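You operate a simulated robot arm through the tools that you are given. There is no shell and no other tool. Be economical: measure what you need, move in short steps, check, and stop when the job is done.

You run a simulated robot arm. Do the job below in one go: nothing can be reset, and whatever is moved stays where it is left.

Task
Press the pad test key three times. Put the yellow wax tin on the shelf of the crating table. Fetch the yellow lead lug and set it on the top of the old pallets. Open the coil bench drawer, put the red lead lug in the inside of the coil bench drawer, then shut the drawer. Switch the horn switch on. Take the white coil and leave it on the top of the unit table. Fetch the yellow former and set it in the kit tray. Put the 20 trim slug from the top of the coil bench on the shelf of the crating table and the 40 trim slug on top of the orange pack. Put the grey paint brush on the top of the unit table. Take the sample pack labelled "mineral" from the top of the coil bench and leave it on the shelf of the crating table. Stack the 160 mm height stand from the top of the old pallets on top of the 70 mm height stand. Do these in any order. Set down upright: trim slug, sample pack.

Only the result counts: the job must be done as asked and must still hold three seconds after the hand-in. Knocking over, shifting, dropping, spilling or breaking anything else fails it.

Robot
A 7-joint arm with a two-finger parallel gripper on a trunk, on a base that drives. Base frame: it is fixed to the floor where the robot stands at the start and does not move with it; the origin is under the middle of the robot, x ahead of it, y to its left, z up; the surface under the hand at the start is at about z = 0.86. Units: m, rad, N and s.
With the tool pointing down near the work surface it reaches from about 0.28 to 0.72 m from the robot's upright axis, wherever it stands. Its first joint turns from -2.897 to 2.897 rad. Places, roughly: coil bench drawer [-2.4, 5, 0.7]; grey paint brush (9x5x9 cm) [-2.1, 5.4, 0.9]; height stand [-6.5, 2.75, 0.5]; horn switch [-4.9, 5.4, 1.2]; inside of the coil bench drawer [-2.3, 5, 0.7]; kit tray (31x25x5 cm) [-1.9, 5.1, 0.9]; orange pack [-2.5, 7, 1]; pad test key [0.5, 0, 0.9]; red lead lug (3x12x3 cm) [-2.4, 5, 0.9]; shelf of the crating table [-1.5, 3.2, 0.3]; top of the old pallets [-6.3, 2.9, 0.4]; top of the unit table [-4.3, 5.7, 0.8]; trim slug [-2.75, 7.5, 1]; white coil (14x6x3 cm) [-3, 6.6, 0.9]; yellow former [-3.25, 7.25, 0.75]; yellow lead lug (3x12x3 cm) [-2.3, 4.9, 0.9]; yellow wax tin (12x10x4 cm) [-1.6, 2.8, 0.8]. Payload 3.43 kg.
The tool frame sits at the grasp point between the pads (the TCP): z along the fingers, y along the line on which they close. The tips reach 0.034 m beyond it. The gripper opens to 0.128 m. The fingers are 0.024 m wide and 0.012 m thick; the gripper's body (0.048 by 0.13 m) begins 0.096 m behind the TCP.
Orientation is that of the tool frame in the base frame, as a unit quaternion [x, y, z, w]. With the fingers straight down and closing along the base's y, the tool's x points along the base's -x, its y along +y and its z along -z.

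Tools
- The arm moves only by the tool play_rows. Its argument "moves" is one flat list of numbers, 6 for each row, row after row: the shift along the tool's x, y, z in m, then the turn, a rotation vector about the tool's x, y, z in rad. In form: [dx, dy, dz, wx, wy, wz, dx, dy, dz, wx, wy, wz, ...]. A call has 1 to 8 rows; each row is the pose to reach, as a shift and turn from the pose commanded when the call began, along the tool's axes at that moment. "claw" is the gripper command, from -1 (shut) to 1 (fully open), values between in proportion, set as the call begins (left out, the last holds). Each row takes 0.2 s and may step no farther than 0.05 m and 0.15 rad from the row before; otherwise, or with a gripper value out of range, the whole call is refused. Where a pose cannot be reached the arm comes as near as it can. A force on the tool above 40 N (or 10 N above the force at the start of the call, whichever is more), or a blocked arm, ends the call early, and 0.2 s more pass. Each finger travels about 0.108 m/s and halts on what it meets, pressing with about 29 N; the grip force reading is that of the motor and also rises with nothing between the fingers. The clock runs only during rows and for 0.2 s after the last one: add rows that repeat a pose to give the fingers time. The reply holds the time, the measured pose of the TCP, the force on the tool along the base axes, the opening and the grip force, in the units named above and with some noise, with the torque about the TCP (base axes, N m) and any sound that the robot's microphone picked up.
- Cameras (640 x 400 px; columns grow to the right, rows downward): "scene" is now at [-0.0042, 0.111, 1.4585]; the picture's right is [-0.34, -0.94, 0.00], its down [-0.45, 0.16, -0.88] and it looks along [0.83, -0.30, -0.47] (base axes); focal length 248 px, centre (320, 200). "wrist" rides on the gripper at [0.076, -0.011, -0.16] in the tool frame; the picture's right is [0.15, 0.99, 0.00], its down [-0.88, 0.13, -0.46] and it looks along [-0.45, 0.07, 0.89] (tool axes); focal length 234 px, centre (320, 200).
- capture(camera): a new picture of that camera. No time passes.
- move_column(by): slides the trunk up (or, below 0, down) by that many m; the arm and the scene camera ride with it, the base frame stays. It gives what a move gives, with no picture.
- steer(legs): drives the robot by 1 to 6 legs, each [ahead, left, turn to the left] in m, m and rad, along the robot's own axes; the way and the turn of a leg run together, so that a leg with both is an arc; at most 1.5 m and 3.142 rad a leg. The arm and the cameras ride along, it lands a little off, and it stops where it bumps. It gives what a move gives.
- pan_tilt(pan, tilt): turns the head with the scene camera to pan (to the left, within 1.501 rad either way) and tilt (down, from -0.506 to 1.204), counted from straight ahead of the robot. It gives what a move gives.
- probe_pixels(camera, pixels): for up to 12 pixels [column, row] of the newest picture of that camera ("zoom" is the newest enlarged one), the place [x, y, z] in the base frame of the surface seen there, good to about 0.002 m. No time passes.
- enlarge(camera, box): a new picture of the part [left, top, right, bottom] of that camera's present view, enlarged. No time passes.
- hand_in(): hands the job in; it is judged then, once.

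Go step by step. Measure first, check grasps and placings, and put right what went wrong. The budget is 378 turns and 334 pictures, counting those below and the enlarged ones. Unless the task says otherwise, let go and move clear before handing in, and close with one line.

The tools are called after "Call:" as a command line: name --argument value ..., lists and objects as JSON in quotes. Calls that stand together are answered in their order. play_rows: Moves the arm, as the interface text tells. Its arguments: {"type":"object","properties":{"moves":{"type":"array","items":{"type":"number"}},"claw":{"type":"number"}},"required":["moves"]} The other tools are called the same way: move_column (by) slides the trunk up or down; steer (legs) drives the base; pan_tilt (pan, tilt) turns the head that bears the scene camera; capture (camera) takes a picture; probe_pixels (camera, pixels) gives the place of the surface under pixels of a picture; enlarge (camera, box) takes an enlarged picture of a part of a camera's view; hand_in () hands the job in.

At the start:

```text
time_s: 0.0
position: [0.3927, -0.0397, 1.2557]
tool_rot: [0.0, 1.0, 0.0, 0.0]
ft_force: [0.5, -0.5, -1.0]
torque: [0.0, 0.0, 0.02]
gripper_width: 0.1281
gripper_force: 0.0
trunk travel left (down, up): [-0.15, 0.174]
robot x, y, heading: [0.0006, 0.002, 0.001]
head pan, tilt: [-0.344, 0.494]
```

scene: 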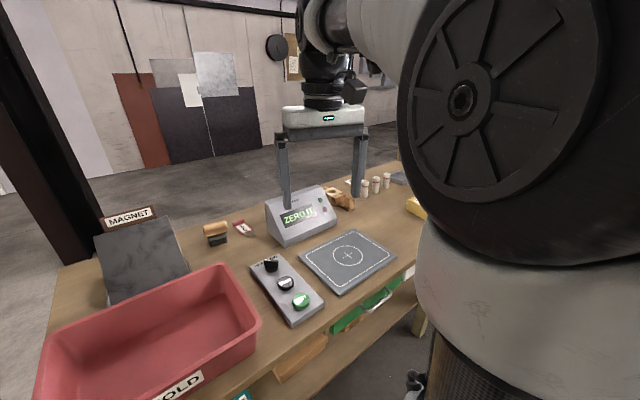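
wrist: 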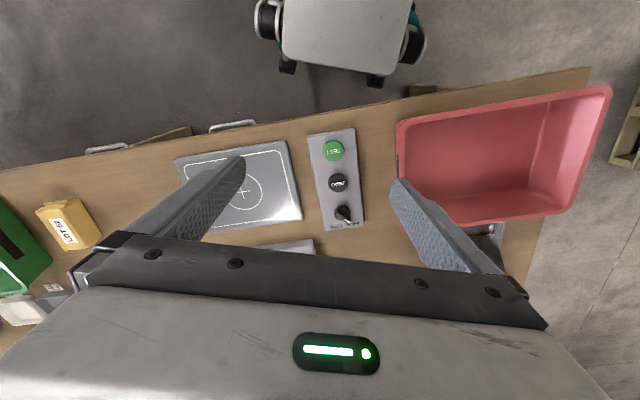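

The wrist view shows a small panel with a green key near (333,151) and a black one at (338,182). I'll enlarge it to read the labels.

Call:
enlarge --camera "wrist" --box '[280, 120, 400, 240]'

Call:
probe_pixels --camera "wrist" --pixels '[[333, 151], [338, 182], [344, 214], [318, 151], [320, 200], [240, 190]]'

Call:
enlarge --camera "scene" --box '[230, 180, 430, 330]'

```text
3.33 times, centred on (340, 180) of wrist
```

zoom: 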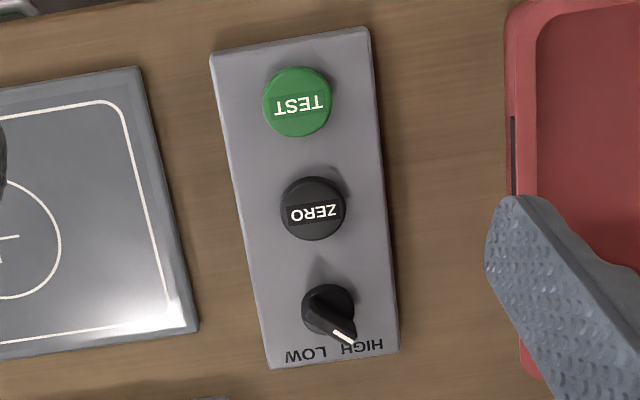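

```text
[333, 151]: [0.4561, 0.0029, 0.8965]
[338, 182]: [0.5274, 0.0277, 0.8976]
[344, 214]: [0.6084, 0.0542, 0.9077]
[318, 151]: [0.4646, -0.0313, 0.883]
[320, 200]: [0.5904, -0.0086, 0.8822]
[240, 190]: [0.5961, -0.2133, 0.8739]
```

```text
2.67 times, centred on (330, 255) of scene
```

zoom: 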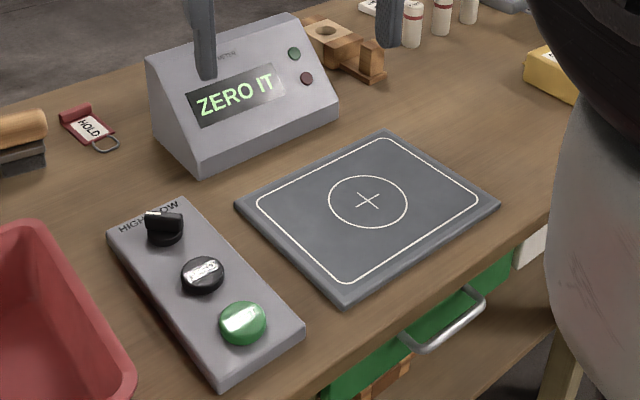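

The green TEST key has its top at about (0.456, 0.003, 0.8965). I'll close the gripper and move to about 2 cm above it.

Call:
play_rows --moves '[-0.009, 0.006, 0.043, 0, 0, 0, -0.018, 0.012, 0.086, 0, 0, 0, -0.027, 0.018, 0.129, 0, 0, 0, -0.036, 0.024, 0.172, 0, 0, 0, -0.045, 0.03, 0.215, 0, 0, 0, -0.054, 0.036, 0.258, 0, 0, 0, -0.0633, 0.0426, 0.3, 0, 0, 0, -0.0633, 0.0426, 0.3, 0, 0, 0]' --claw -1

Call:
capture --camera "wrist"

```text
time_s: 1.8
position: [0.4562, 0.0041, 0.954]
tool_rot: [0.0, 1.0, 0.0, 0.0]
ft_force: [0.1, 0.3, -0.3]
torque: [0.0, 0.0, -0.03]
gripper_width: 0.0
gripper_force: 28.7
trunk travel left (down, up): [-0.15, 0.174]
robot x, y, heading: [0.0009, 0.0009, 0.002]
head pan, tilt: [-0.344, 0.494]
```

```text
329 pictures are left
```

wrist: 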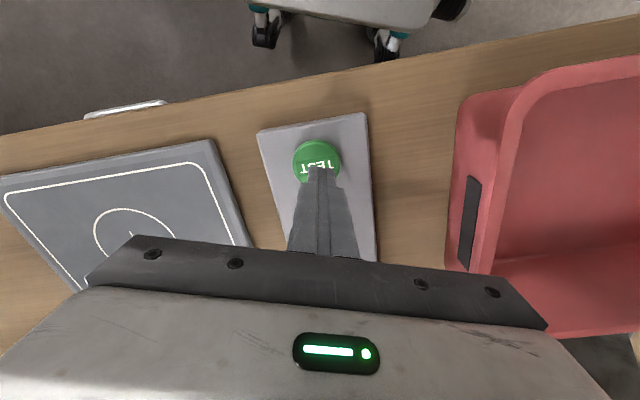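

The closed tips are right over TEST at (316,165). I'll press once, gently, and back off.

Call:
play_rows --moves '[0, 0, 0.015, 0, 0, 0, 0, 0, 0.022, 0, 0, 0, 0, 0, 0.025, 0, 0, 0, 0, 0, 0.028, 0, 0, 0, 0, 0, 0.028, 0, 0, 0]'

Call:
enlarge --camera "scene" --box '[230, 180, 430, 330]'

```text
time_s: 3.0
position: [0.4568, 0.0038, 0.9271]
tool_rot: [0.0, 1.0, 0.0, 0.0]
ft_force: [0.1, -1.1, 2.6]
torque: [-0.1, -0.06, 0.01]
gripper_width: 0.0
gripper_force: 29.1
trunk travel left (down, up): [-0.15, 0.174]
robot x, y, heading: [-0.0017, 0.0006, -0.001]
head pan, tilt: [-0.344, 0.494]
heard: click
```

```text
2.67 times, centred on (330, 255) of scene
```

zoom: 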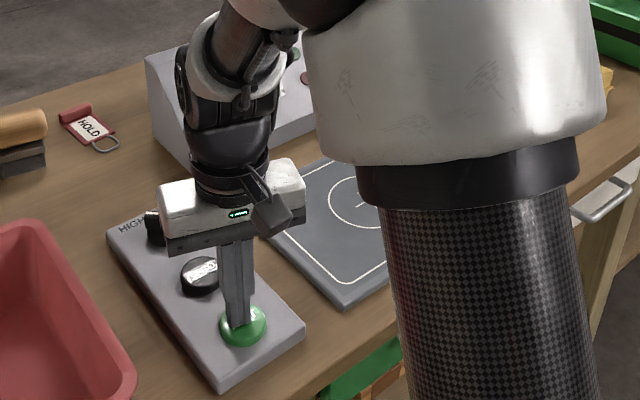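

One click was heard with the key down. I'll release it fully and check the click count before the next press.

Call:
play_rows --moves '[0, 0, -0.015, 0, 0, 0, 0, 0, -0.028, 0, 0, 0, 0, 0, -0.028, 0, 0, 0]'

Call:
play_rows --moves '[0, 0, 0.015, 0, 0, 0, 0, 0, 0.022, 0, 0, 0, 0, 0, 0.025, 0, 0, 0, 0, 0, 0.028, 0, 0, 0, 0, 0, 0.028, 0, 0, 0]'

Call:
play_rows --moves '[0, 0, -0.015, 0, 0, 0, 0, 0, -0.028, 0, 0, 0, 0, 0, -0.028, 0, 0, 0]'

```text
time_s: 3.8
position: [0.4563, 0.004, 0.9532]
tool_rot: [0.0, 1.0, 0.001, -0.001]
ft_force: [-0.3, -0.6, -0.3]
torque: [0.01, -0.01, 0.02]
gripper_width: 0.0
gripper_force: 29.0
trunk travel left (down, up): [-0.15, 0.174]
robot x, y, heading: [-0.0021, 0.0001, -0.002]
head pan, tilt: [-0.344, 0.494]
```

```text
time_s: 5.0
position: [0.4555, 0.0035, 0.926]
tool_rot: [0.0, 1.0, 0.0, 0.0]
ft_force: [-0.9, -1.9, 3.1]
torque: [-0.07, 0.04, 0.03]
gripper_width: 0.0003
gripper_force: 29.3
trunk travel left (down, up): [-0.15, 0.174]
robot x, y, heading: [-0.002, -0.0012, -0.001]
head pan, tilt: [-0.344, 0.494]
heard: click
```

```text
time_s: 5.8
position: [0.4571, 0.0035, 0.9547]
tool_rot: [0.0, 1.0, 0.001, 0.0]
ft_force: [-0.3, -0.2, -0.2]
torque: [0.01, 0.01, -0.01]
gripper_width: 0.0
gripper_force: 28.6
trunk travel left (down, up): [-0.15, 0.174]
robot x, y, heading: [0.0008, 0.0007, -0.003]
head pan, tilt: [-0.344, 0.494]
```

Two presses have given two clicks. Now the third.

Call:
play_rows --moves '[0, 0, 0.015, 0, 0, 0, 0, 0, 0.022, 0, 0, 0, 0, 0, 0.025, 0, 0, 0, 0, 0, 0.028, 0, 0, 0, 0, 0, 0.028, 0, 0, 0]'

Call:
play_rows --moves '[0, 0, -0.03, 0, 0, 0, 0, 0, -0.08, 0, 0, 0, 0, 0, -0.13, 0, 0, 0, 0, 0, -0.18, 0, 0, 0, 0.05, 0, -0.18, 0, 0, 0, 0.09, 0, -0.2, 0, 0, 0]'

Call:
capture --camera "scene"

```text
time_s: 7.0
position: [0.4563, 0.0032, 0.9265]
tool_rot: [0.0, 1.0, 0.0, 0.0]
ft_force: [2.2, 0.5, 1.3]
torque: [0.01, -0.06, 0.0]
gripper_width: 0.0002
gripper_force: 29.0
trunk travel left (down, up): [-0.15, 0.174]
robot x, y, heading: [0.0002, -0.0036, 0.002]
head pan, tilt: [-0.344, 0.494]
heard: click
```

```text
time_s: 8.4
position: [0.3657, 0.0036, 1.1246]
tool_rot: [-0.001, 1.0, 0.0, 0.0]
ft_force: [-0.1, 0.2, -0.4]
torque: [0.0, 0.03, 0.01]
gripper_width: 0.0001
gripper_force: 29.6
trunk travel left (down, up): [-0.15, 0.174]
robot x, y, heading: [0.0026, 0.0013, -0.001]
head pan, tilt: [-0.344, 0.494]
```

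```text
327 pictures are left
```

scene: 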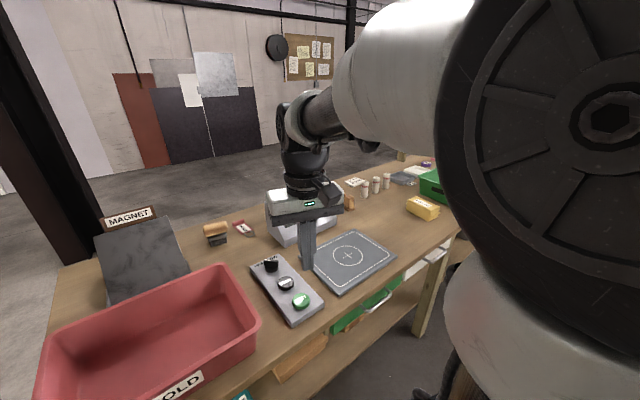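

Three clicks came from three presses, and TEST is released. Next I'll look around to map the room.

Call:
pan_tilt --pan 1.5 --tilt 0.3

Call:
capture --camera "scene"

Call:
pan_tilt --pan 0.5 --tilt 0.3

Call:
capture --camera "scene"

```text
time_s: 10.2
position: [0.3651, 0.0041, 1.1255]
tool_rot: [0.0, 1.0, 0.0, -0.001]
ft_force: [0.7, -0.2, -0.1]
torque: [0.05, 0.01, -0.03]
gripper_width: 0.0001
gripper_force: 29.2
trunk travel left (down, up): [-0.15, 0.174]
robot x, y, heading: [-0.0022, -0.0014, -0.005]
head pan, tilt: [1.499, 0.3]
```

```text
326 pictures are left
```

scene: 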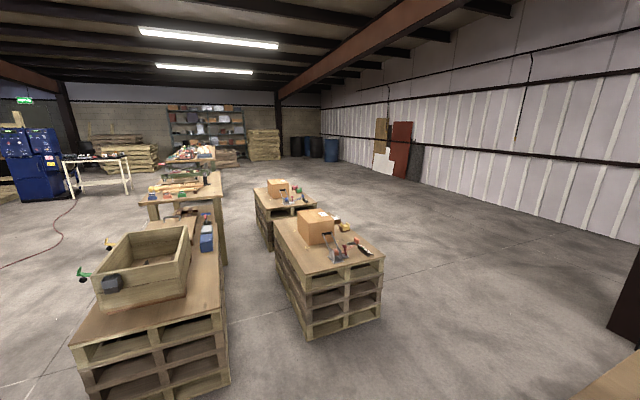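

```text
time_s: 11.5
position: [0.3651, 0.0046, 1.1236]
tool_rot: [0.0, 1.0, 0.0, -0.001]
ft_force: [0.5, -0.9, 1.3]
torque: [0.03, 0.0, 0.04]
gripper_width: 0.0002
gripper_force: 29.6
trunk travel left (down, up): [-0.15, 0.174]
robot x, y, heading: [0.0009, -0.001, 0.001]
head pan, tilt: [0.499, 0.3]
```

```text
325 pictures are left
```

scene: 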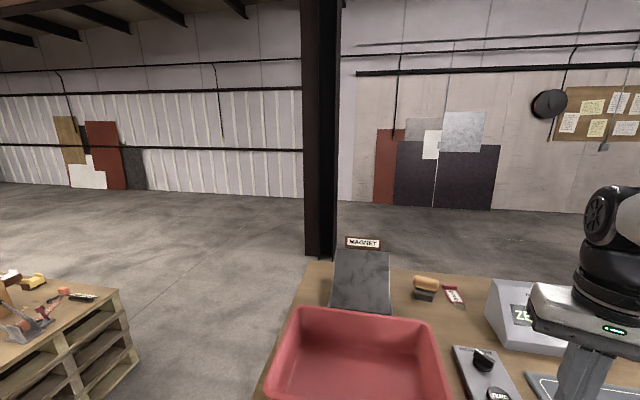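

The workshop tables lie to the left and behind. I'll back away from this bench and turn left to map them.

Call:
steer --legs '[[-0.5, 0, 0], [0, 0, 1.571]]'

Call:
pan_tilt --pan 0.4 --tilt 0.25

Call:
capture --camera "scene"

Call:
probe_pixels --camera "scene" --pixels '[[100, 250], [150, 250], [200, 250], [250, 250], [300, 300], [350, 250], [400, 250], [450, 250], [500, 250], [200, 180], [300, 180], [100, 180]]'

```text
time_s: 18.3
position: [-0.4968, 0.3641, 1.1248]
tool_rot: [0.708, -0.706, 0.0, 0.0]
ft_force: [0.4, -0.9, 0.4]
torque: [0.02, 0.01, 0.01]
gripper_width: 0.0
gripper_force: 29.0
trunk travel left (down, up): [-0.15, 0.174]
robot x, y, heading: [-0.4937, 0.0033, 1.57]
head pan, tilt: [0.499, 0.3]
```

```text
time_s: 19.0
position: [-0.4968, 0.3645, 1.124]
tool_rot: [0.707, -0.707, 0.0, 0.0]
ft_force: [-0.4, 0.3, -0.3]
torque: [0.04, -0.01, -0.02]
gripper_width: 0.0
gripper_force: 28.8
trunk travel left (down, up): [-0.15, 0.174]
robot x, y, heading: [-0.4932, -0.0009, 1.569]
head pan, tilt: [0.4, 0.25]
```

```text
324 pictures are left
```

scene: 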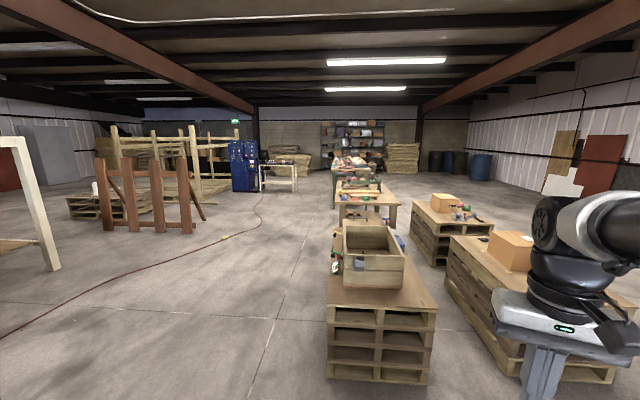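

```text
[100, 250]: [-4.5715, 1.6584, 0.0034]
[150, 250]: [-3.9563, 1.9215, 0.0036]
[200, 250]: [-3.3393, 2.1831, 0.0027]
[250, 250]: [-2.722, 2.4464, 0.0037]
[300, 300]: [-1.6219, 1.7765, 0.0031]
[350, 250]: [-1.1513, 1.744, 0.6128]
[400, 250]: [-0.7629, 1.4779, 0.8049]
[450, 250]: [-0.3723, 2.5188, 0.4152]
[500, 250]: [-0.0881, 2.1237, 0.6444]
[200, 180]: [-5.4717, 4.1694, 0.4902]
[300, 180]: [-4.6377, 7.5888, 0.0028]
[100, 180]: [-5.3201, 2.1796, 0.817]
```

The aisle left of the tables (floor at (250,250)) is free. I'll drive left and ahead so the crating table comes into view.

Call:
steer --legs '[[0, 1.0, 0], [0, 1.1, 0], [1.5, 0, 0]]'

Call:
pan_tilt --pan -0.5 --tilt 0.35

Call:
capture --camera "scene"

```text
time_s: 36.1
position: [-2.3155, 0.3614, 1.1248]
tool_rot: [0.713, -0.701, 0.0, 0.0]
ft_force: [0.7, -0.6, 0.1]
torque: [-0.02, 0.0, 0.0]
gripper_width: 0.0
gripper_force: 29.1
trunk travel left (down, up): [-0.15, 0.174]
robot x, y, heading: [-2.3028, -0.0041, 1.589]
head pan, tilt: [0.4, 0.25]
stopped in leg 2: the robot was blocked; the commanded pose is now the measured one
```

```text
time_s: 37.3
position: [-2.3148, 0.3622, 1.1245]
tool_rot: [0.713, -0.701, 0.0, 0.0]
ft_force: [-0.9, -0.9, -0.8]
torque: [-0.02, 0.0, -0.03]
gripper_width: 0.0
gripper_force: 28.6
trunk travel left (down, up): [-0.15, 0.174]
robot x, y, heading: [-2.3039, -0.0037, 1.585]
head pan, tilt: [-0.499, 0.351]
```

```text
323 pictures are left
```

scene: 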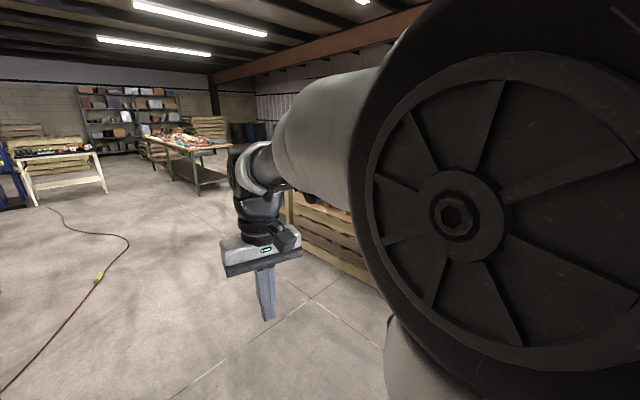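

The base stopped on something at about x=-2.6 to my left. I'll look there before going on.

Call:
pan_tilt --pan 1.2 --tilt 0.6

Call:
capture --camera "scene"

Call:
pan_tilt --pan 0.3 --tilt 0.4

Call:
capture --camera "scene"

```text
time_s: 39.0
position: [-2.3139, 0.362, 1.1244]
tool_rot: [0.713, -0.701, 0.0, 0.001]
ft_force: [-0.4, 0.8, 0.3]
torque: [0.02, -0.01, -0.01]
gripper_width: 0.0
gripper_force: 29.4
trunk travel left (down, up): [-0.15, 0.174]
robot x, y, heading: [-2.3003, -0.0028, 1.586]
head pan, tilt: [1.201, 0.6]
```

```text
322 pictures are left
```

scene: 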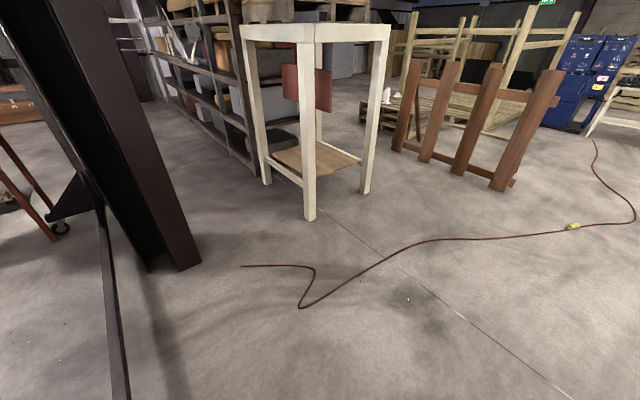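

```text
time_s: 40.2
position: [-2.3144, 0.3615, 1.1243]
tool_rot: [0.713, -0.701, 0.0, 0.001]
ft_force: [-0.2, 0.8, 0.4]
torque: [0.02, 0.0, 0.0]
gripper_width: 0.0
gripper_force: 28.5
trunk travel left (down, up): [-0.15, 0.174]
robot x, y, heading: [-2.3077, -0.0026, 1.589]
head pan, tilt: [0.3, 0.4]
```

```text
321 pictures are left
```

scene: 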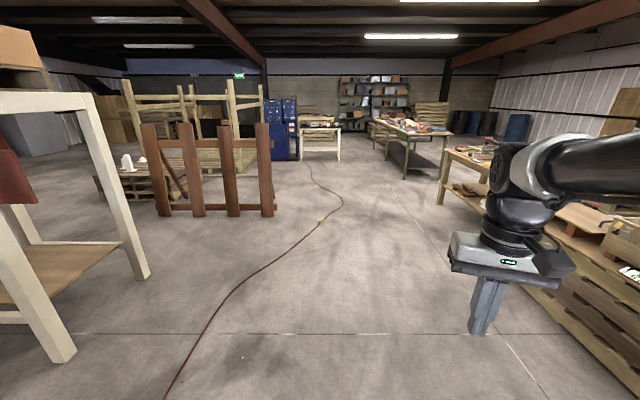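

I only touched the steel building column, so nothing moved. I'll probe the floor, table edges and hose to plan the drive.

Call:
probe_pixels --camera "scene" --pixels '[[438, 205], [440, 152], [404, 178], [372, 122], [446, 138], [300, 160], [340, 160], [255, 270], [320, 225], [560, 310], [590, 235], [150, 275]]'

```text
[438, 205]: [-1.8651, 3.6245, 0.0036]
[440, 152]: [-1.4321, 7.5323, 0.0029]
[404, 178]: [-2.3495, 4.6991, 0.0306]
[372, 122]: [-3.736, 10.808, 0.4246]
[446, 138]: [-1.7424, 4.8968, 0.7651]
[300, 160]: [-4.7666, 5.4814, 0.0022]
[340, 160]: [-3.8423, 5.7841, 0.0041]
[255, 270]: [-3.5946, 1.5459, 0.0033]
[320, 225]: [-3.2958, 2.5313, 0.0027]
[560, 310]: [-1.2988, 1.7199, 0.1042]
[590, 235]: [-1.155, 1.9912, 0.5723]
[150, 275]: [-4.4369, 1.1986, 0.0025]
```

The floor ahead is clear and the crating table's left edge is near x=-1.87. I'll drive to about (-2.35, 2.8) and turn to face the table.

Call:
steer --legs '[[1.4, 0, 0], [1.4, 0, 0], [0, 0, -1.588]]'

Call:
pan_tilt --pan 0.4 --tilt 0.6

Call:
capture --camera "scene"

Call:
capture --camera "wrist"

```text
time_s: 57.6
position: [-1.9491, 2.7797, 1.1252]
tool_rot: [-0.002, 1.0, 0.0, 0.0]
ft_force: [0.1, 0.5, 0.2]
torque: [0.04, 0.01, 0.01]
gripper_width: 0.0
gripper_force: 29.2
trunk travel left (down, up): [-0.15, 0.174]
robot x, y, heading: [-2.3131, 2.7754, 0.002]
head pan, tilt: [0.3, 0.4]
```

```text
time_s: 58.3
position: [-1.9498, 2.7798, 1.125]
tool_rot: [-0.002, 1.0, -0.001, 0.001]
ft_force: [0.2, 0.5, 0.3]
torque: [0.0, 0.01, 0.03]
gripper_width: 0.0
gripper_force: 29.3
trunk travel left (down, up): [-0.15, 0.174]
robot x, y, heading: [-2.3115, 2.7773, 0.001]
head pan, tilt: [0.4, 0.6]
```

```text
320 pictures are left
```

scene: 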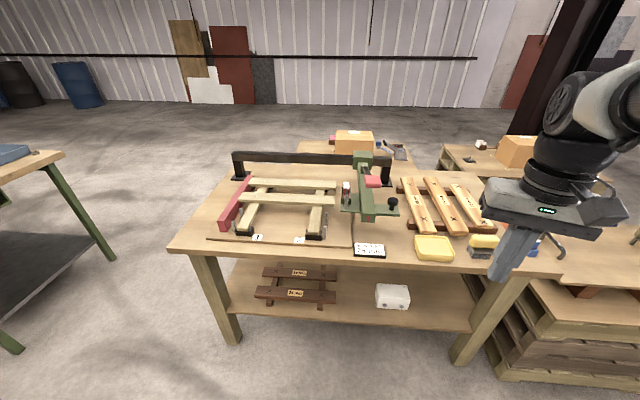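

```text
319 pictures are left
```

wrist: 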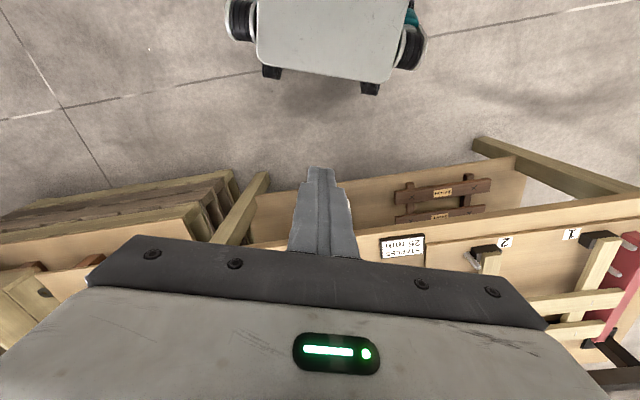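

The yellow tin looks to be at (433,247), with another yellow item at (484,243). I'll probe the tin, the shelf and the items around them.

Call:
enlarge --camera "scene" --box '[340, 200, 560, 340]'

Call:
probe_pixels --camera "scene" --pixels '[[417, 240], [449, 240], [433, 235], [434, 257], [433, 246], [484, 240], [350, 295], [350, 320], [430, 310], [393, 290], [440, 300], [400, 326]]'

```text
2.86 times, centred on (450, 270) of scene
```

zoom: 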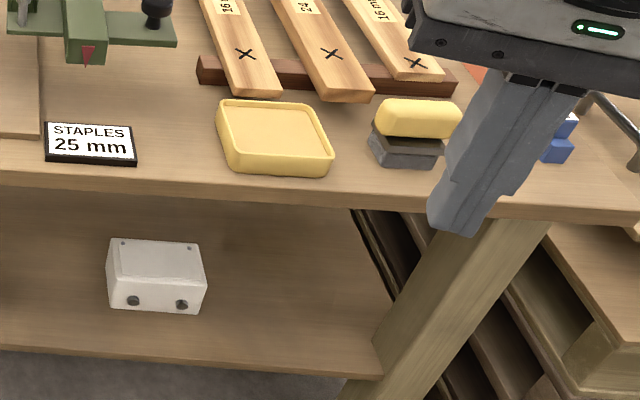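

```text
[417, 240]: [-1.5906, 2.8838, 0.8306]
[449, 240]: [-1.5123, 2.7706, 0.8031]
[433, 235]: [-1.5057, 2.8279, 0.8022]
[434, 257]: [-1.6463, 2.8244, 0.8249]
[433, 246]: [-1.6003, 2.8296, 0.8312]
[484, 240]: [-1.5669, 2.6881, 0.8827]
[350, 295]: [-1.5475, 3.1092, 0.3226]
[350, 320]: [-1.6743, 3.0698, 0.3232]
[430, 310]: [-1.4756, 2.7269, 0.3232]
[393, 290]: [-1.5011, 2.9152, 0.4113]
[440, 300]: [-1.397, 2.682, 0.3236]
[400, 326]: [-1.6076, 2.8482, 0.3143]
```

The tin sits at about (-1.60, 2.83, 0.83), roughly 12 cm along y, and the shelf top is at z=0.323. I'll drive 0.15 m closer and look at the tin with the wrist camera.

Call:
steer --legs '[[0.15, 0, 0]]'

Call:
pan_tilt --pan 0.5 --tilt 0.75

Call:
capture --camera "scene"

Call:
capture --camera "wrist"

```text
time_s: 59.7
position: [-1.7988, 2.7808, 1.1255]
tool_rot: [-0.003, 1.0, 0.001, 0.0]
ft_force: [-1.0, 0.0, -0.2]
torque: [0.0, -0.04, -0.01]
gripper_width: 0.0002
gripper_force: 28.7
trunk travel left (down, up): [-0.15, 0.174]
robot x, y, heading: [-2.1639, 2.7754, 0.005]
head pan, tilt: [0.4, 0.6]
```

```text
time_s: 60.4
position: [-1.8001, 2.7808, 1.1242]
tool_rot: [-0.002, 1.0, 0.0, 0.0]
ft_force: [-0.3, 0.5, 0.9]
torque: [-0.03, 0.01, 0.0]
gripper_width: 0.0
gripper_force: 28.9
trunk travel left (down, up): [-0.15, 0.174]
robot x, y, heading: [-2.1633, 2.7747, 0.004]
head pan, tilt: [0.499, 0.75]
```

```text
317 pictures are left
```

scene: 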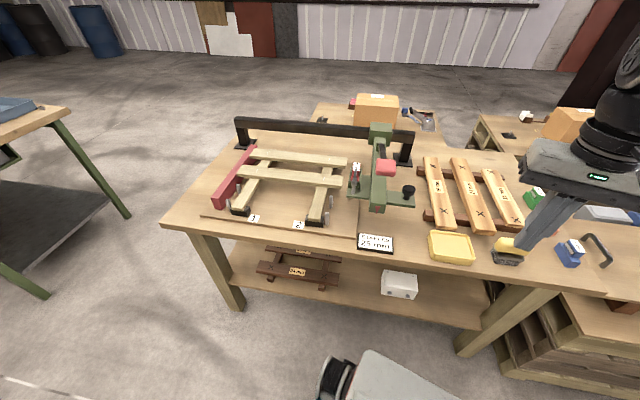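

```text
316 pictures are left
```

wrist: 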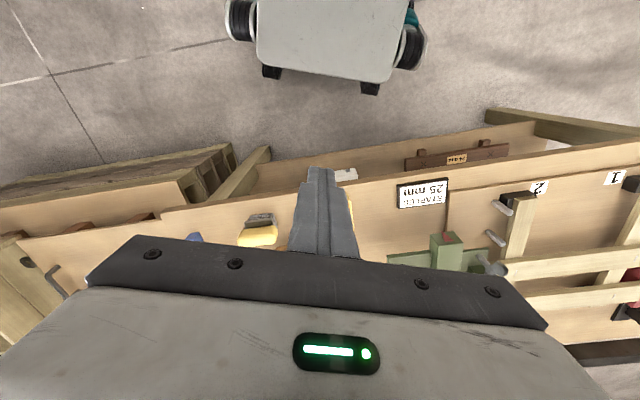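

The tin is now clear at (451,247) in the scene view. I'll zoom in and probe its rim.

Call:
enlarge --camera "scene" --box '[410, 215, 500, 275]'

```text
6.67 times, centred on (455, 245) of scene
```

zoom: 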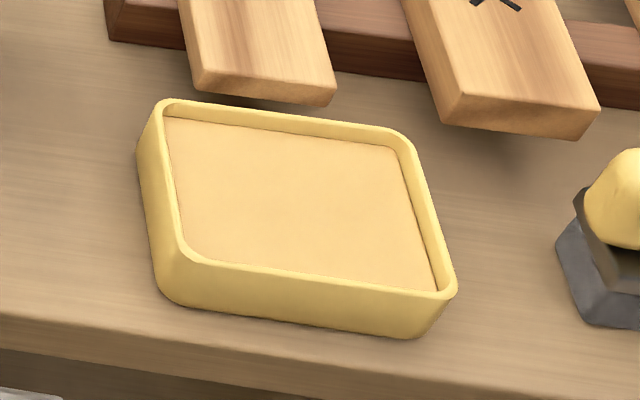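

Call:
probe_pixels --camera "zoom" --pixels '[[164, 104], [404, 136], [449, 294], [188, 255], [290, 190], [145, 200], [435, 215], [320, 276], [290, 118], [100, 200], [300, 345], [425, 335]]'

```text
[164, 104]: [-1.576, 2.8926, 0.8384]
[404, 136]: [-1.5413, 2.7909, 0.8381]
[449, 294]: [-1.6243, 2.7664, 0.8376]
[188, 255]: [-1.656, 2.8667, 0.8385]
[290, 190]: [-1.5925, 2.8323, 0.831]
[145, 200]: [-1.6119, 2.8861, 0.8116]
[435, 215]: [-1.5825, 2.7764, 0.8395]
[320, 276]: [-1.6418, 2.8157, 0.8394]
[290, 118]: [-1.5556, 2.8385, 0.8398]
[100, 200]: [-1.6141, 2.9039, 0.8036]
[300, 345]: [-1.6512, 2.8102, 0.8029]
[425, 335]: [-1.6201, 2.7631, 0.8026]
```

The tin is filled level, so a rim pinch won't work. It is turned about 18.5°, centred at (-1.599, 2.829) with its rim at 0.8385. I'll use a 45° forward-tilted grasp across its long side, because the same tilt lets me set it level on the shelf. First I go to a pre-grasp.

Call:
play_rows --moves '[-0.0161, 0.0022, 0.031, -0.0211, -0.1297, -0.051, -0.0322, 0.0045, 0.062, -0.0422, -0.2593, -0.102, -0.0484, 0.0067, 0.093, -0.0634, -0.389, -0.153, -0.0645, 0.0089, 0.124, -0.0845, -0.5186, -0.204, -0.0806, 0.0112, 0.155, -0.1056, -0.6483, -0.255, -0.0967, 0.0134, 0.1855, -0.1267, -0.7779, -0.306, -0.0967, 0.0134, 0.1855, -0.1267, -0.7779, -0.306]' --claw 1

Call:
capture --camera "wrist"

Call:
capture --camera "scene"

```text
time_s: 62.0
position: [-1.7025, 2.7935, 0.9383]
tool_rot: [-0.152, 0.912, 0.062, 0.377]
ft_force: [0.1, -0.4, 0.5]
torque: [0.04, 0.04, 0.07]
gripper_width: 0.1279
gripper_force: 0.0
out of reach, approached as far as the arm can: row 5
trunk travel left (down, up): [-0.15, 0.174]
robot x, y, heading: [-2.1609, 2.7726, 0.001]
head pan, tilt: [0.499, 0.75]
```

```text
314 pictures are left
```

wrist: 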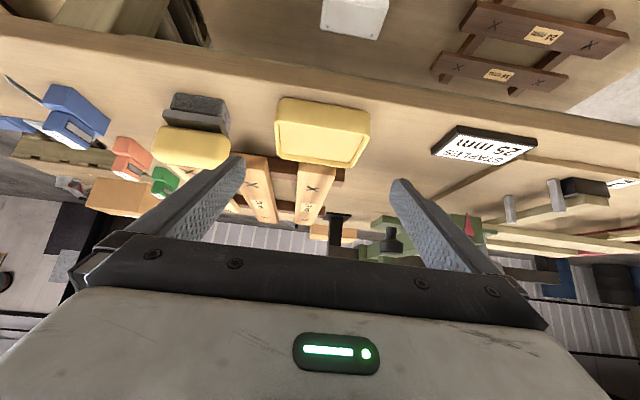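

```text
313 pictures are left
```

scene: 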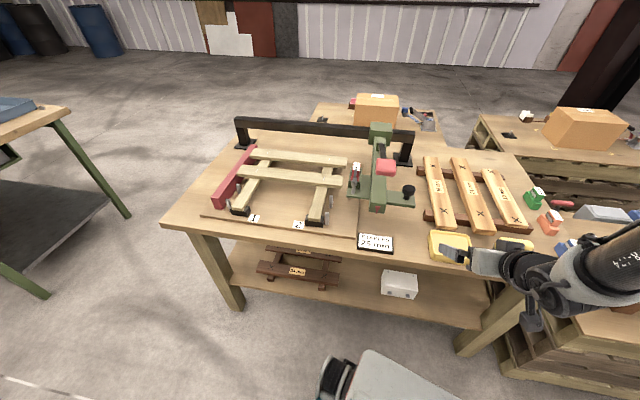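

The pose was reached. I'll check where the tin's side edges lie relative to the fingers by probing the wrist view.

Call:
enlarge --camera "wrist" --box '[260, 80, 390, 180]'

Call:
probe_pixels --camera "wrist" --pixels '[[278, 135], [281, 112], [370, 120], [362, 145], [322, 160], [324, 110]]'

```text
4.00 times, centred on (325, 130) of wrist
```

zoom: 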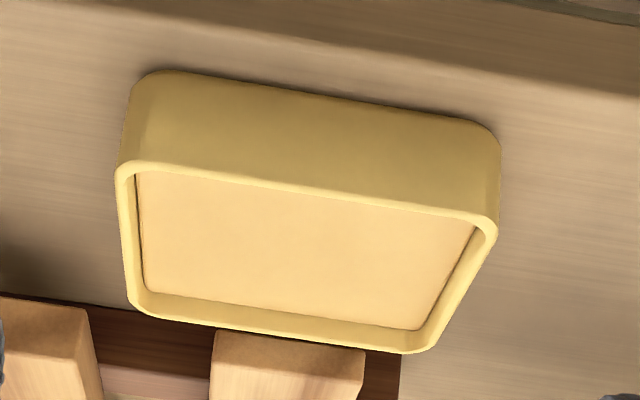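

```text
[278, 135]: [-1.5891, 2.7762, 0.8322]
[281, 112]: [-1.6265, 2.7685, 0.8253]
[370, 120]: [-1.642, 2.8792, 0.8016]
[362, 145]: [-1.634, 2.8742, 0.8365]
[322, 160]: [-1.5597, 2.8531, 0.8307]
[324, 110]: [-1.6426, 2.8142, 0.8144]
```

Call:
probe_pixels --camera "zoom" --pixels '[[119, 185], [131, 290], [494, 235], [440, 335], [300, 190], [270, 325], [124, 235], [468, 285]]'

```text
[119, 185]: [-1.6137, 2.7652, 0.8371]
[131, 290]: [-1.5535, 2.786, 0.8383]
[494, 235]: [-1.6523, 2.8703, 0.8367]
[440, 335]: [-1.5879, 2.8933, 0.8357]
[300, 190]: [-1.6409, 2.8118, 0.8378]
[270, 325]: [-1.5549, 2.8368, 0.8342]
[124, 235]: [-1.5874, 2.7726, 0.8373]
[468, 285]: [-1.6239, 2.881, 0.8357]
```

The tin's centre lines up with the tool to within 1 mm, with about 4 mm clear each side. I'll advance along the tool axis to the grasp, with the fingers still open.

Call:
play_rows --moves '[0, 0, 0.04, 0, 0, 0, 0, 0, 0.07, 0, 0, 0, 0, 0, 0.09, 0, 0, 0, 0, 0, 0.11, 0, 0, 0, 0, 0, 0.125, 0, 0, 0, 0, 0, 0.135, 0, 0, 0, 0, 0, 0.139, 0, 0, 0]'

Call:
capture --camera "wrist"

```text
time_s: 63.6
position: [-1.6091, 2.8259, 0.8418]
tool_rot: [-0.151, 0.911, 0.063, 0.378]
ft_force: [-0.2, 0.4, 0.4]
torque: [0.02, -0.03, -0.02]
gripper_width: 0.1277
gripper_force: 0.2
trunk travel left (down, up): [-0.15, 0.174]
robot x, y, heading: [-2.1638, 2.776, 0.003]
head pan, tilt: [0.499, 0.75]
```

```text
311 pictures are left
```

wrist: 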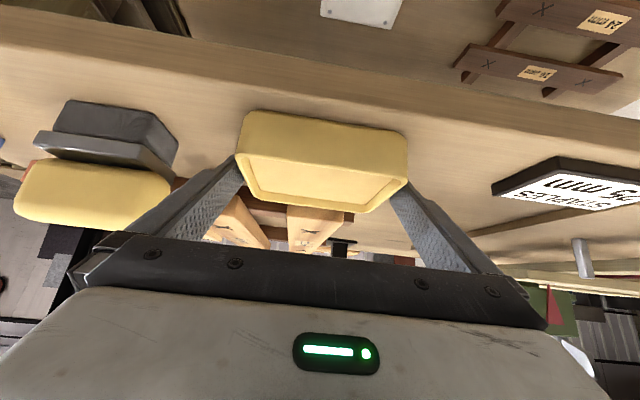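

The fingers straddle the tin with no contact force, so I'll close.

Call:
play_rows --moves '[0, 0, 0, 0, 0, 0, 0, 0, 0, 0, 0, 0, 0, 0, 0, 0, 0, 0]' --claw -1

Call:
play_rows --moves '[0.02, 0, -0.02, 0, 0, 0, 0.04, 0, -0.04, 0, 0, 0, 0.06, 0, -0.06, 0, 0, 0, 0.06, 0, -0.06, 0, 0, 0]'

Call:
capture --camera "wrist"

Call:
capture --camera "scene"

```text
time_s: 64.4
position: [-1.6081, 2.8269, 0.8417]
tool_rot: [-0.151, 0.911, 0.062, 0.378]
ft_force: [0.7, -2.9, -0.6]
torque: [-0.35, -0.22, -0.07]
gripper_width: 0.1145
gripper_force: 29.3
trunk travel left (down, up): [-0.15, 0.174]
robot x, y, heading: [-2.1657, 2.7717, 0.002]
head pan, tilt: [0.499, 0.75]
```

```text
time_s: 65.4
position: [-1.6909, 2.7989, 0.8413]
tool_rot: [-0.151, 0.912, 0.062, 0.377]
ft_force: [0.2, 1.2, 0.1]
torque: [-0.02, 0.06, -0.01]
gripper_width: 0.1147
gripper_force: 29.4
trunk travel left (down, up): [-0.15, 0.174]
robot x, y, heading: [-2.1621, 2.7752, 0.003]
head pan, tilt: [0.499, 0.75]
```

```text
310 pictures are left
```

wrist: 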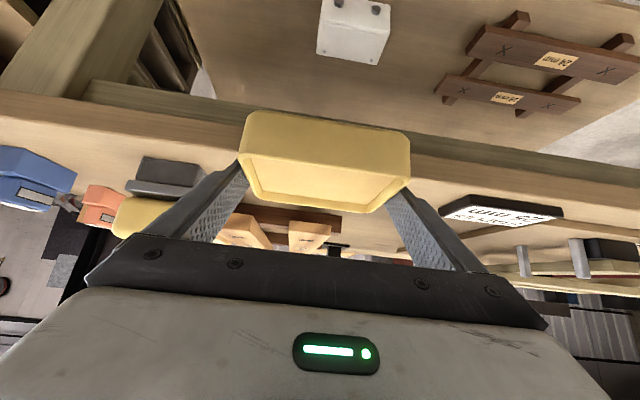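

```text
309 pictures are left
```

scene: 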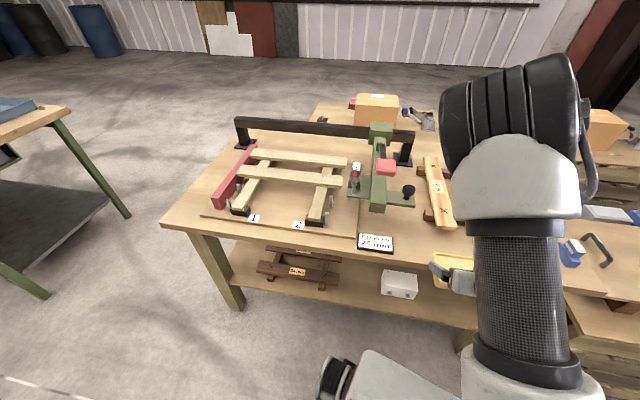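

The tin is held (width 0.1145) and has slid back toward me, level. I'll pull it clear of the table edge and probe the shelf and table edge.

Call:
play_rows --moves '[0.0, 0, -0.04, 0, 0, 0, 0.03, 0, -0.07, 0, 0, 0, 0.06, 0, -0.1, 0, 0, 0, 0.09, 0, -0.13, 0, 0, 0, 0.1, 0, -0.14, 0, 0, 0]'

Call:
capture --camera "scene"

Call:
probe_pixels --camera "scene" --pixels '[[360, 266], [365, 254], [290, 238], [230, 310], [340, 300], [350, 312], [360, 285], [384, 295], [415, 300], [440, 310], [455, 318], [270, 285]]'

```text
time_s: 66.6
position: [-1.7496, 2.6914, 0.8529]
tool_rot: [-0.152, 0.911, 0.064, 0.377]
ft_force: [-0.5, -0.2, -6.5]
torque: [-0.02, 0.03, 0.0]
gripper_width: 0.115
gripper_force: 28.9
out of reach, approached as far as the arm can: row 1, 2, 3, 4, 5
trunk travel left (down, up): [-0.15, 0.174]
robot x, y, heading: [-2.1623, 2.775, 0.001]
head pan, tilt: [0.499, 0.75]
```

```text
308 pictures are left
```

scene: 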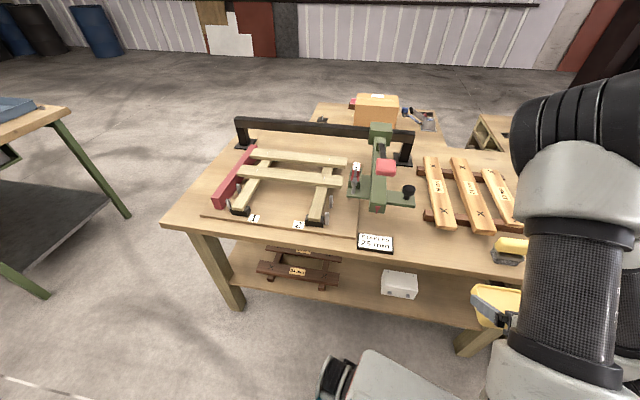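

```text
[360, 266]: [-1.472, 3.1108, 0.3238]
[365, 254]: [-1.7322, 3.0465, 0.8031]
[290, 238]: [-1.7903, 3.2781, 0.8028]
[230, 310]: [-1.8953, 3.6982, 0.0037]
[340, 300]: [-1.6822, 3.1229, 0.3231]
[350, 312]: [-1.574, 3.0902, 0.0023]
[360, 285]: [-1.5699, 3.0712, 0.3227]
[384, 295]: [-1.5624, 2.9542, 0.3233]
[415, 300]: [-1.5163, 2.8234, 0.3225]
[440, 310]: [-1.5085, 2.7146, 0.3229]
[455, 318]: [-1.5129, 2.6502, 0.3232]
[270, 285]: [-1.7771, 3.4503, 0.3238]
```

The arm ran into its near-range limit, so I'll back the base away instead, lower the trunk, and view the shelf.

Call:
steer --legs '[[-0.4, 0, 0]]'

Call:
move_column --by -0.15

Call:
pan_tilt --pan 0.3 --tilt 0.65

Call:
capture --camera "scene"

```text
time_s: 69.1
position: [-2.1519, 2.6905, 0.854]
tool_rot: [-0.154, 0.911, 0.063, 0.376]
ft_force: [0.2, -0.5, -4.6]
torque: [0.0, 0.03, 0.01]
gripper_width: 0.115
gripper_force: 29.1
trunk travel left (down, up): [-0.15, 0.174]
robot x, y, heading: [-2.5679, 2.7706, 0.011]
head pan, tilt: [0.499, 0.75]
```

```text
time_s: 70.8
position: [-2.1525, 2.6912, 0.7039]
tool_rot: [-0.154, 0.911, 0.064, 0.376]
ft_force: [0.2, 0.6, -4.8]
torque: [-0.02, 0.05, -0.02]
gripper_width: 0.1145
gripper_force: 29.3
trunk travel left (down, up): [0.0, 0.324]
robot x, y, heading: [-2.5664, 2.775, 0.012]
head pan, tilt: [0.499, 0.75]
```

```text
time_s: 71.6
position: [-2.1514, 2.6913, 0.704]
tool_rot: [-0.153, 0.912, 0.064, 0.376]
ft_force: [-0.3, -0.6, -5.1]
torque: [-0.04, 0.07, 0.05]
gripper_width: 0.1146
gripper_force: 28.6
trunk travel left (down, up): [0.0, 0.324]
robot x, y, heading: [-2.5668, 2.7722, 0.007]
head pan, tilt: [0.3, 0.649]
```

```text
307 pictures are left
```

scene: 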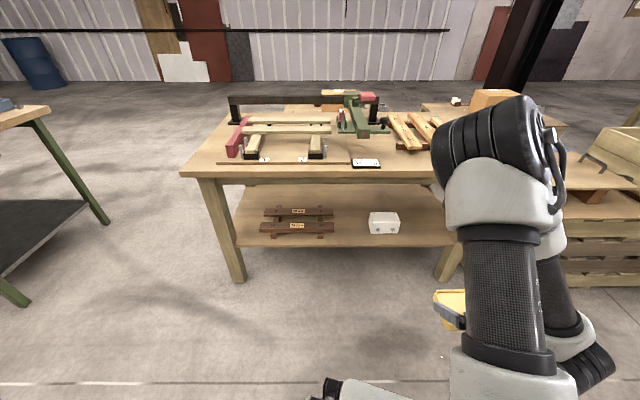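

I'll zoom on the shelf and probe its free space, edges, and the undersides and legs.

Call:
probe_pixels --camera "scene" --pixels '[[340, 235], [355, 235], [355, 215], [369, 222], [384, 233], [402, 228], [415, 235], [430, 240], [435, 220], [436, 232], [330, 228], [370, 180]]'

Call:
enlarge --camera "scene" --box '[220, 160, 480, 300]'

```text
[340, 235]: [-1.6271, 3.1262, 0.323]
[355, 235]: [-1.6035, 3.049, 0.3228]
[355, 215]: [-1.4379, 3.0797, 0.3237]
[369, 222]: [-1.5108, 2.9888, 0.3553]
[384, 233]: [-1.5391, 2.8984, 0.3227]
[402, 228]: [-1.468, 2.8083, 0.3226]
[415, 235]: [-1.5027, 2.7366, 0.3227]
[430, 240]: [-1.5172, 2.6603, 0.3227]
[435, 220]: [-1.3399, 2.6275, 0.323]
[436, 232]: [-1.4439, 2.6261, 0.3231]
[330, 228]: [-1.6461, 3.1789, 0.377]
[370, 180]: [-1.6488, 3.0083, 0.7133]
```

```text
2.46 times, centred on (350, 230) of scene
```

zoom: 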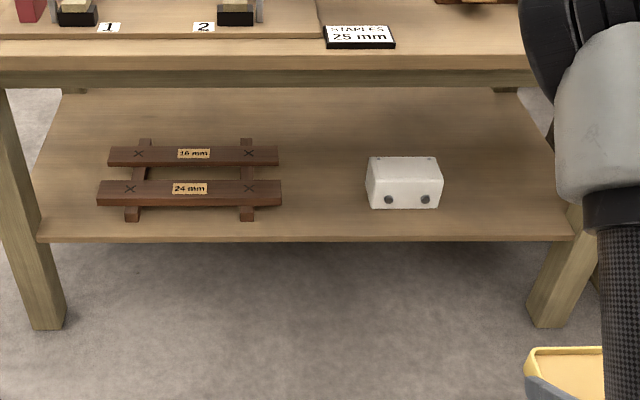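

Call:
probe_pixels --camera "zoom" --pixels '[[441, 185], [442, 205], [436, 165], [560, 235], [572, 240], [548, 200], [500, 237], [545, 300], [575, 225], [510, 130], [330, 237], [368, 205]]'

```text
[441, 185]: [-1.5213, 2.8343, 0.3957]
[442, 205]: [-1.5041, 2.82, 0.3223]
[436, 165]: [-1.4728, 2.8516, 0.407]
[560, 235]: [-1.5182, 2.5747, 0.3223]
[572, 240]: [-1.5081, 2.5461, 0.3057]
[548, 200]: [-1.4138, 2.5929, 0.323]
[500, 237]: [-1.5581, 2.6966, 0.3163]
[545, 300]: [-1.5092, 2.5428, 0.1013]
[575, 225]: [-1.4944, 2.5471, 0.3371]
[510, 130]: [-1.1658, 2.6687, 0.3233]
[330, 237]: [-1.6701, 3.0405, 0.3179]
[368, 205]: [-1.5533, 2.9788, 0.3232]
```

The tabletop and shelf are turned 18°, which matches the tool yaw. The right-hand shelf gap runs from u=2.89 to 3.17 and gives the tin plenty of room. I'll test reaching low in the free space in front first.

Call:
play_rows --moves '[0.014, -0.007, 0.043, 0, 0, 0, 0.028, -0.0137, 0.086, 0, 0, 0, 0.043, -0.02, 0.129, 0, 0, 0, 0.057, -0.027, 0.172, 0, 0, 0, 0.071, -0.034, 0.215, 0, 0, 0, 0.085, -0.041, 0.258, 0, 0, 0, 0.0997, -0.0476, 0.3, 0, 0, 0]'

Call:
capture --camera "scene"

```text
time_s: 73.2
position: [-2.0011, 2.6927, 0.4193]
tool_rot: [-0.155, 0.911, 0.065, 0.377]
ft_force: [0.2, -0.8, -5.5]
torque: [-0.05, 0.08, 0.0]
gripper_width: 0.1147
gripper_force: 28.9
trunk travel left (down, up): [0.0, 0.324]
robot x, y, heading: [-2.5688, 2.7732, 0.007]
head pan, tilt: [0.3, 0.649]
```

```text
305 pictures are left
```

scene: 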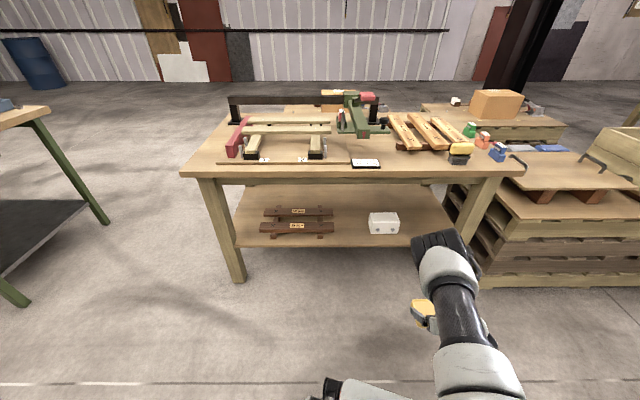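

The low pose works. I'll probe the wrist and forearm heights so that driving in keeps them clear of the table apron (bottom about 0.71).

Call:
probe_pixels --camera "scene" --pixels '[[425, 240], [455, 240], [440, 270], [465, 262], [455, 300], [475, 320], [470, 350], [425, 312], [440, 330]]'

Call:
capture --camera "wrist"

```text
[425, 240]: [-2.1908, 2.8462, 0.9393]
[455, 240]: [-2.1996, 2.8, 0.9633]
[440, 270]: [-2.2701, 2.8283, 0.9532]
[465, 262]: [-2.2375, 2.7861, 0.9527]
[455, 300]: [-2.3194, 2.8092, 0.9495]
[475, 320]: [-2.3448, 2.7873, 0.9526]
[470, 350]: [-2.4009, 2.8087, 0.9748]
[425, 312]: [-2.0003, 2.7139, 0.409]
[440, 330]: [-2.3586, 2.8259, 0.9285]
```

```text
304 pictures are left
```

wrist: 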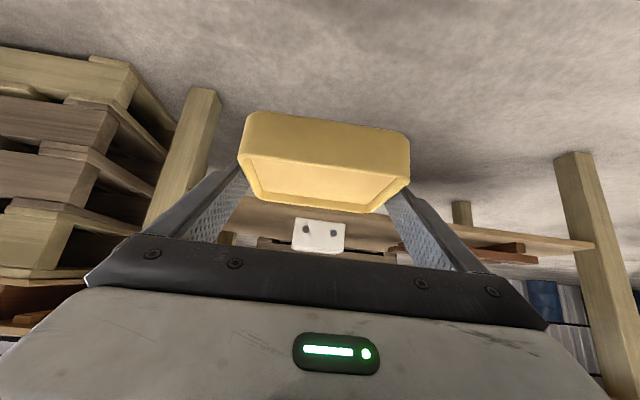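

The elbow sits only about 0.13 m behind the TCP here, which is too near the tabletop edge. I'll stretch the reach farther in free space to move the elbow back relative to the hand.

Call:
play_rows --moves '[-0.0269, -0.0131, 0.0266, 0, 0, 0, -0.0538, -0.0262, 0.0532, 0, 0, 0, -0.0806, -0.0393, 0.08, 0, 0, 0, -0.094, -0.0458, 0.0933, 0, 0, 0]'

Call:
capture --camera "scene"

Call:
probe_pixels --camera "scene" --pixels '[[415, 230], [430, 240], [445, 245], [460, 260], [440, 280], [425, 290], [450, 300], [420, 270]]'

```text
time_s: 74.2
position: [-1.8614, 2.6926, 0.4205]
tool_rot: [-0.153, 0.911, 0.064, 0.377]
ft_force: [0.4, 0.6, -5.2]
torque: [-0.02, 0.04, 0.05]
gripper_width: 0.1149
gripper_force: 28.9
trunk travel left (down, up): [0.0, 0.324]
robot x, y, heading: [-2.5687, 2.7714, 0.009]
head pan, tilt: [0.3, 0.649]
```

```text
303 pictures are left
```

scene: 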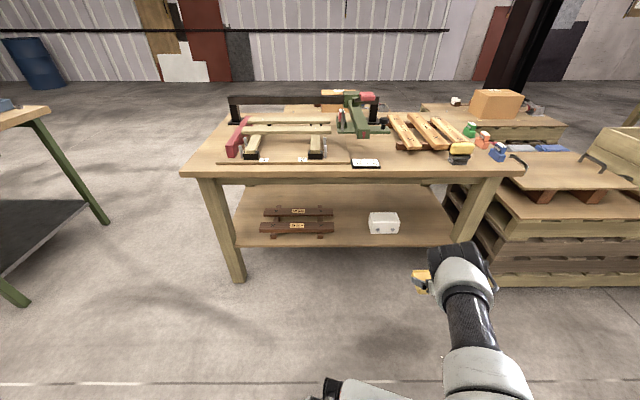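

```text
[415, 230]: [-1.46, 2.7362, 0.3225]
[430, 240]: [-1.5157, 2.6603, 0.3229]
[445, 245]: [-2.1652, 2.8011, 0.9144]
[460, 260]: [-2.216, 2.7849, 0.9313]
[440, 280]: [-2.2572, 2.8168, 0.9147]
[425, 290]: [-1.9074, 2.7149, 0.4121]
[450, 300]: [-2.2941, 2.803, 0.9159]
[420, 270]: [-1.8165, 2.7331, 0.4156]
```

Reaching farther puts the elbow 0.26 m behind the TCP, which is good clearance. I'll keep z=0.42 (tin bottom about 0.38, above the shelf) and drive in part way, then check.

Call:
steer --legs '[[0.25, 0, 0]]'

Call:
pan_tilt --pan 0.1 --tilt 0.8

Call:
capture --camera "scene"

Call:
capture --camera "wrist"

```text
time_s: 76.0
position: [-1.6152, 2.6996, 0.4199]
tool_rot: [-0.156, 0.911, 0.065, 0.377]
ft_force: [-0.7, 0.3, -5.9]
torque: [0.0, 0.03, 0.02]
gripper_width: 0.1148
gripper_force: 28.5
trunk travel left (down, up): [0.0, 0.324]
robot x, y, heading: [-2.3212, 2.7747, 0.013]
head pan, tilt: [0.3, 0.649]
```

```text
time_s: 76.7
position: [-1.6147, 2.6995, 0.4204]
tool_rot: [-0.156, 0.911, 0.065, 0.377]
ft_force: [0.0, 0.4, -5.9]
torque: [0.01, 0.02, 0.01]
gripper_width: 0.1147
gripper_force: 29.1
trunk travel left (down, up): [0.0, 0.324]
robot x, y, heading: [-2.3233, 2.7764, 0.017]
head pan, tilt: [0.099, 0.799]
```

```text
302 pictures are left
```

scene: 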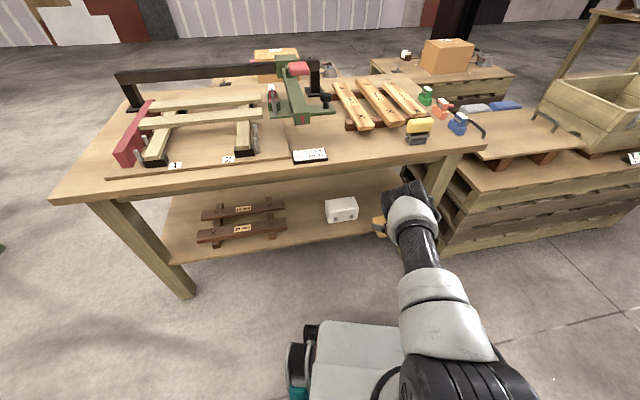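

```text
301 pictures are left
```

wrist: 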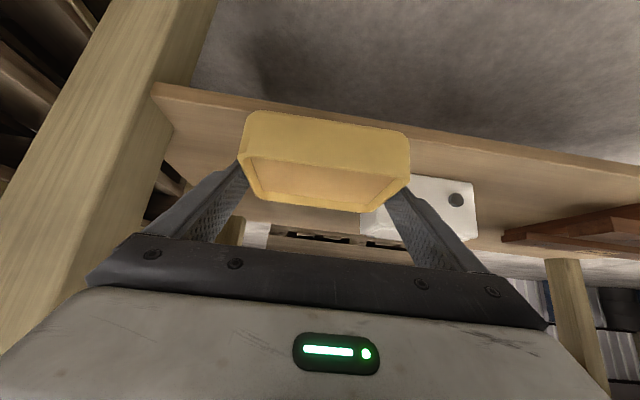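

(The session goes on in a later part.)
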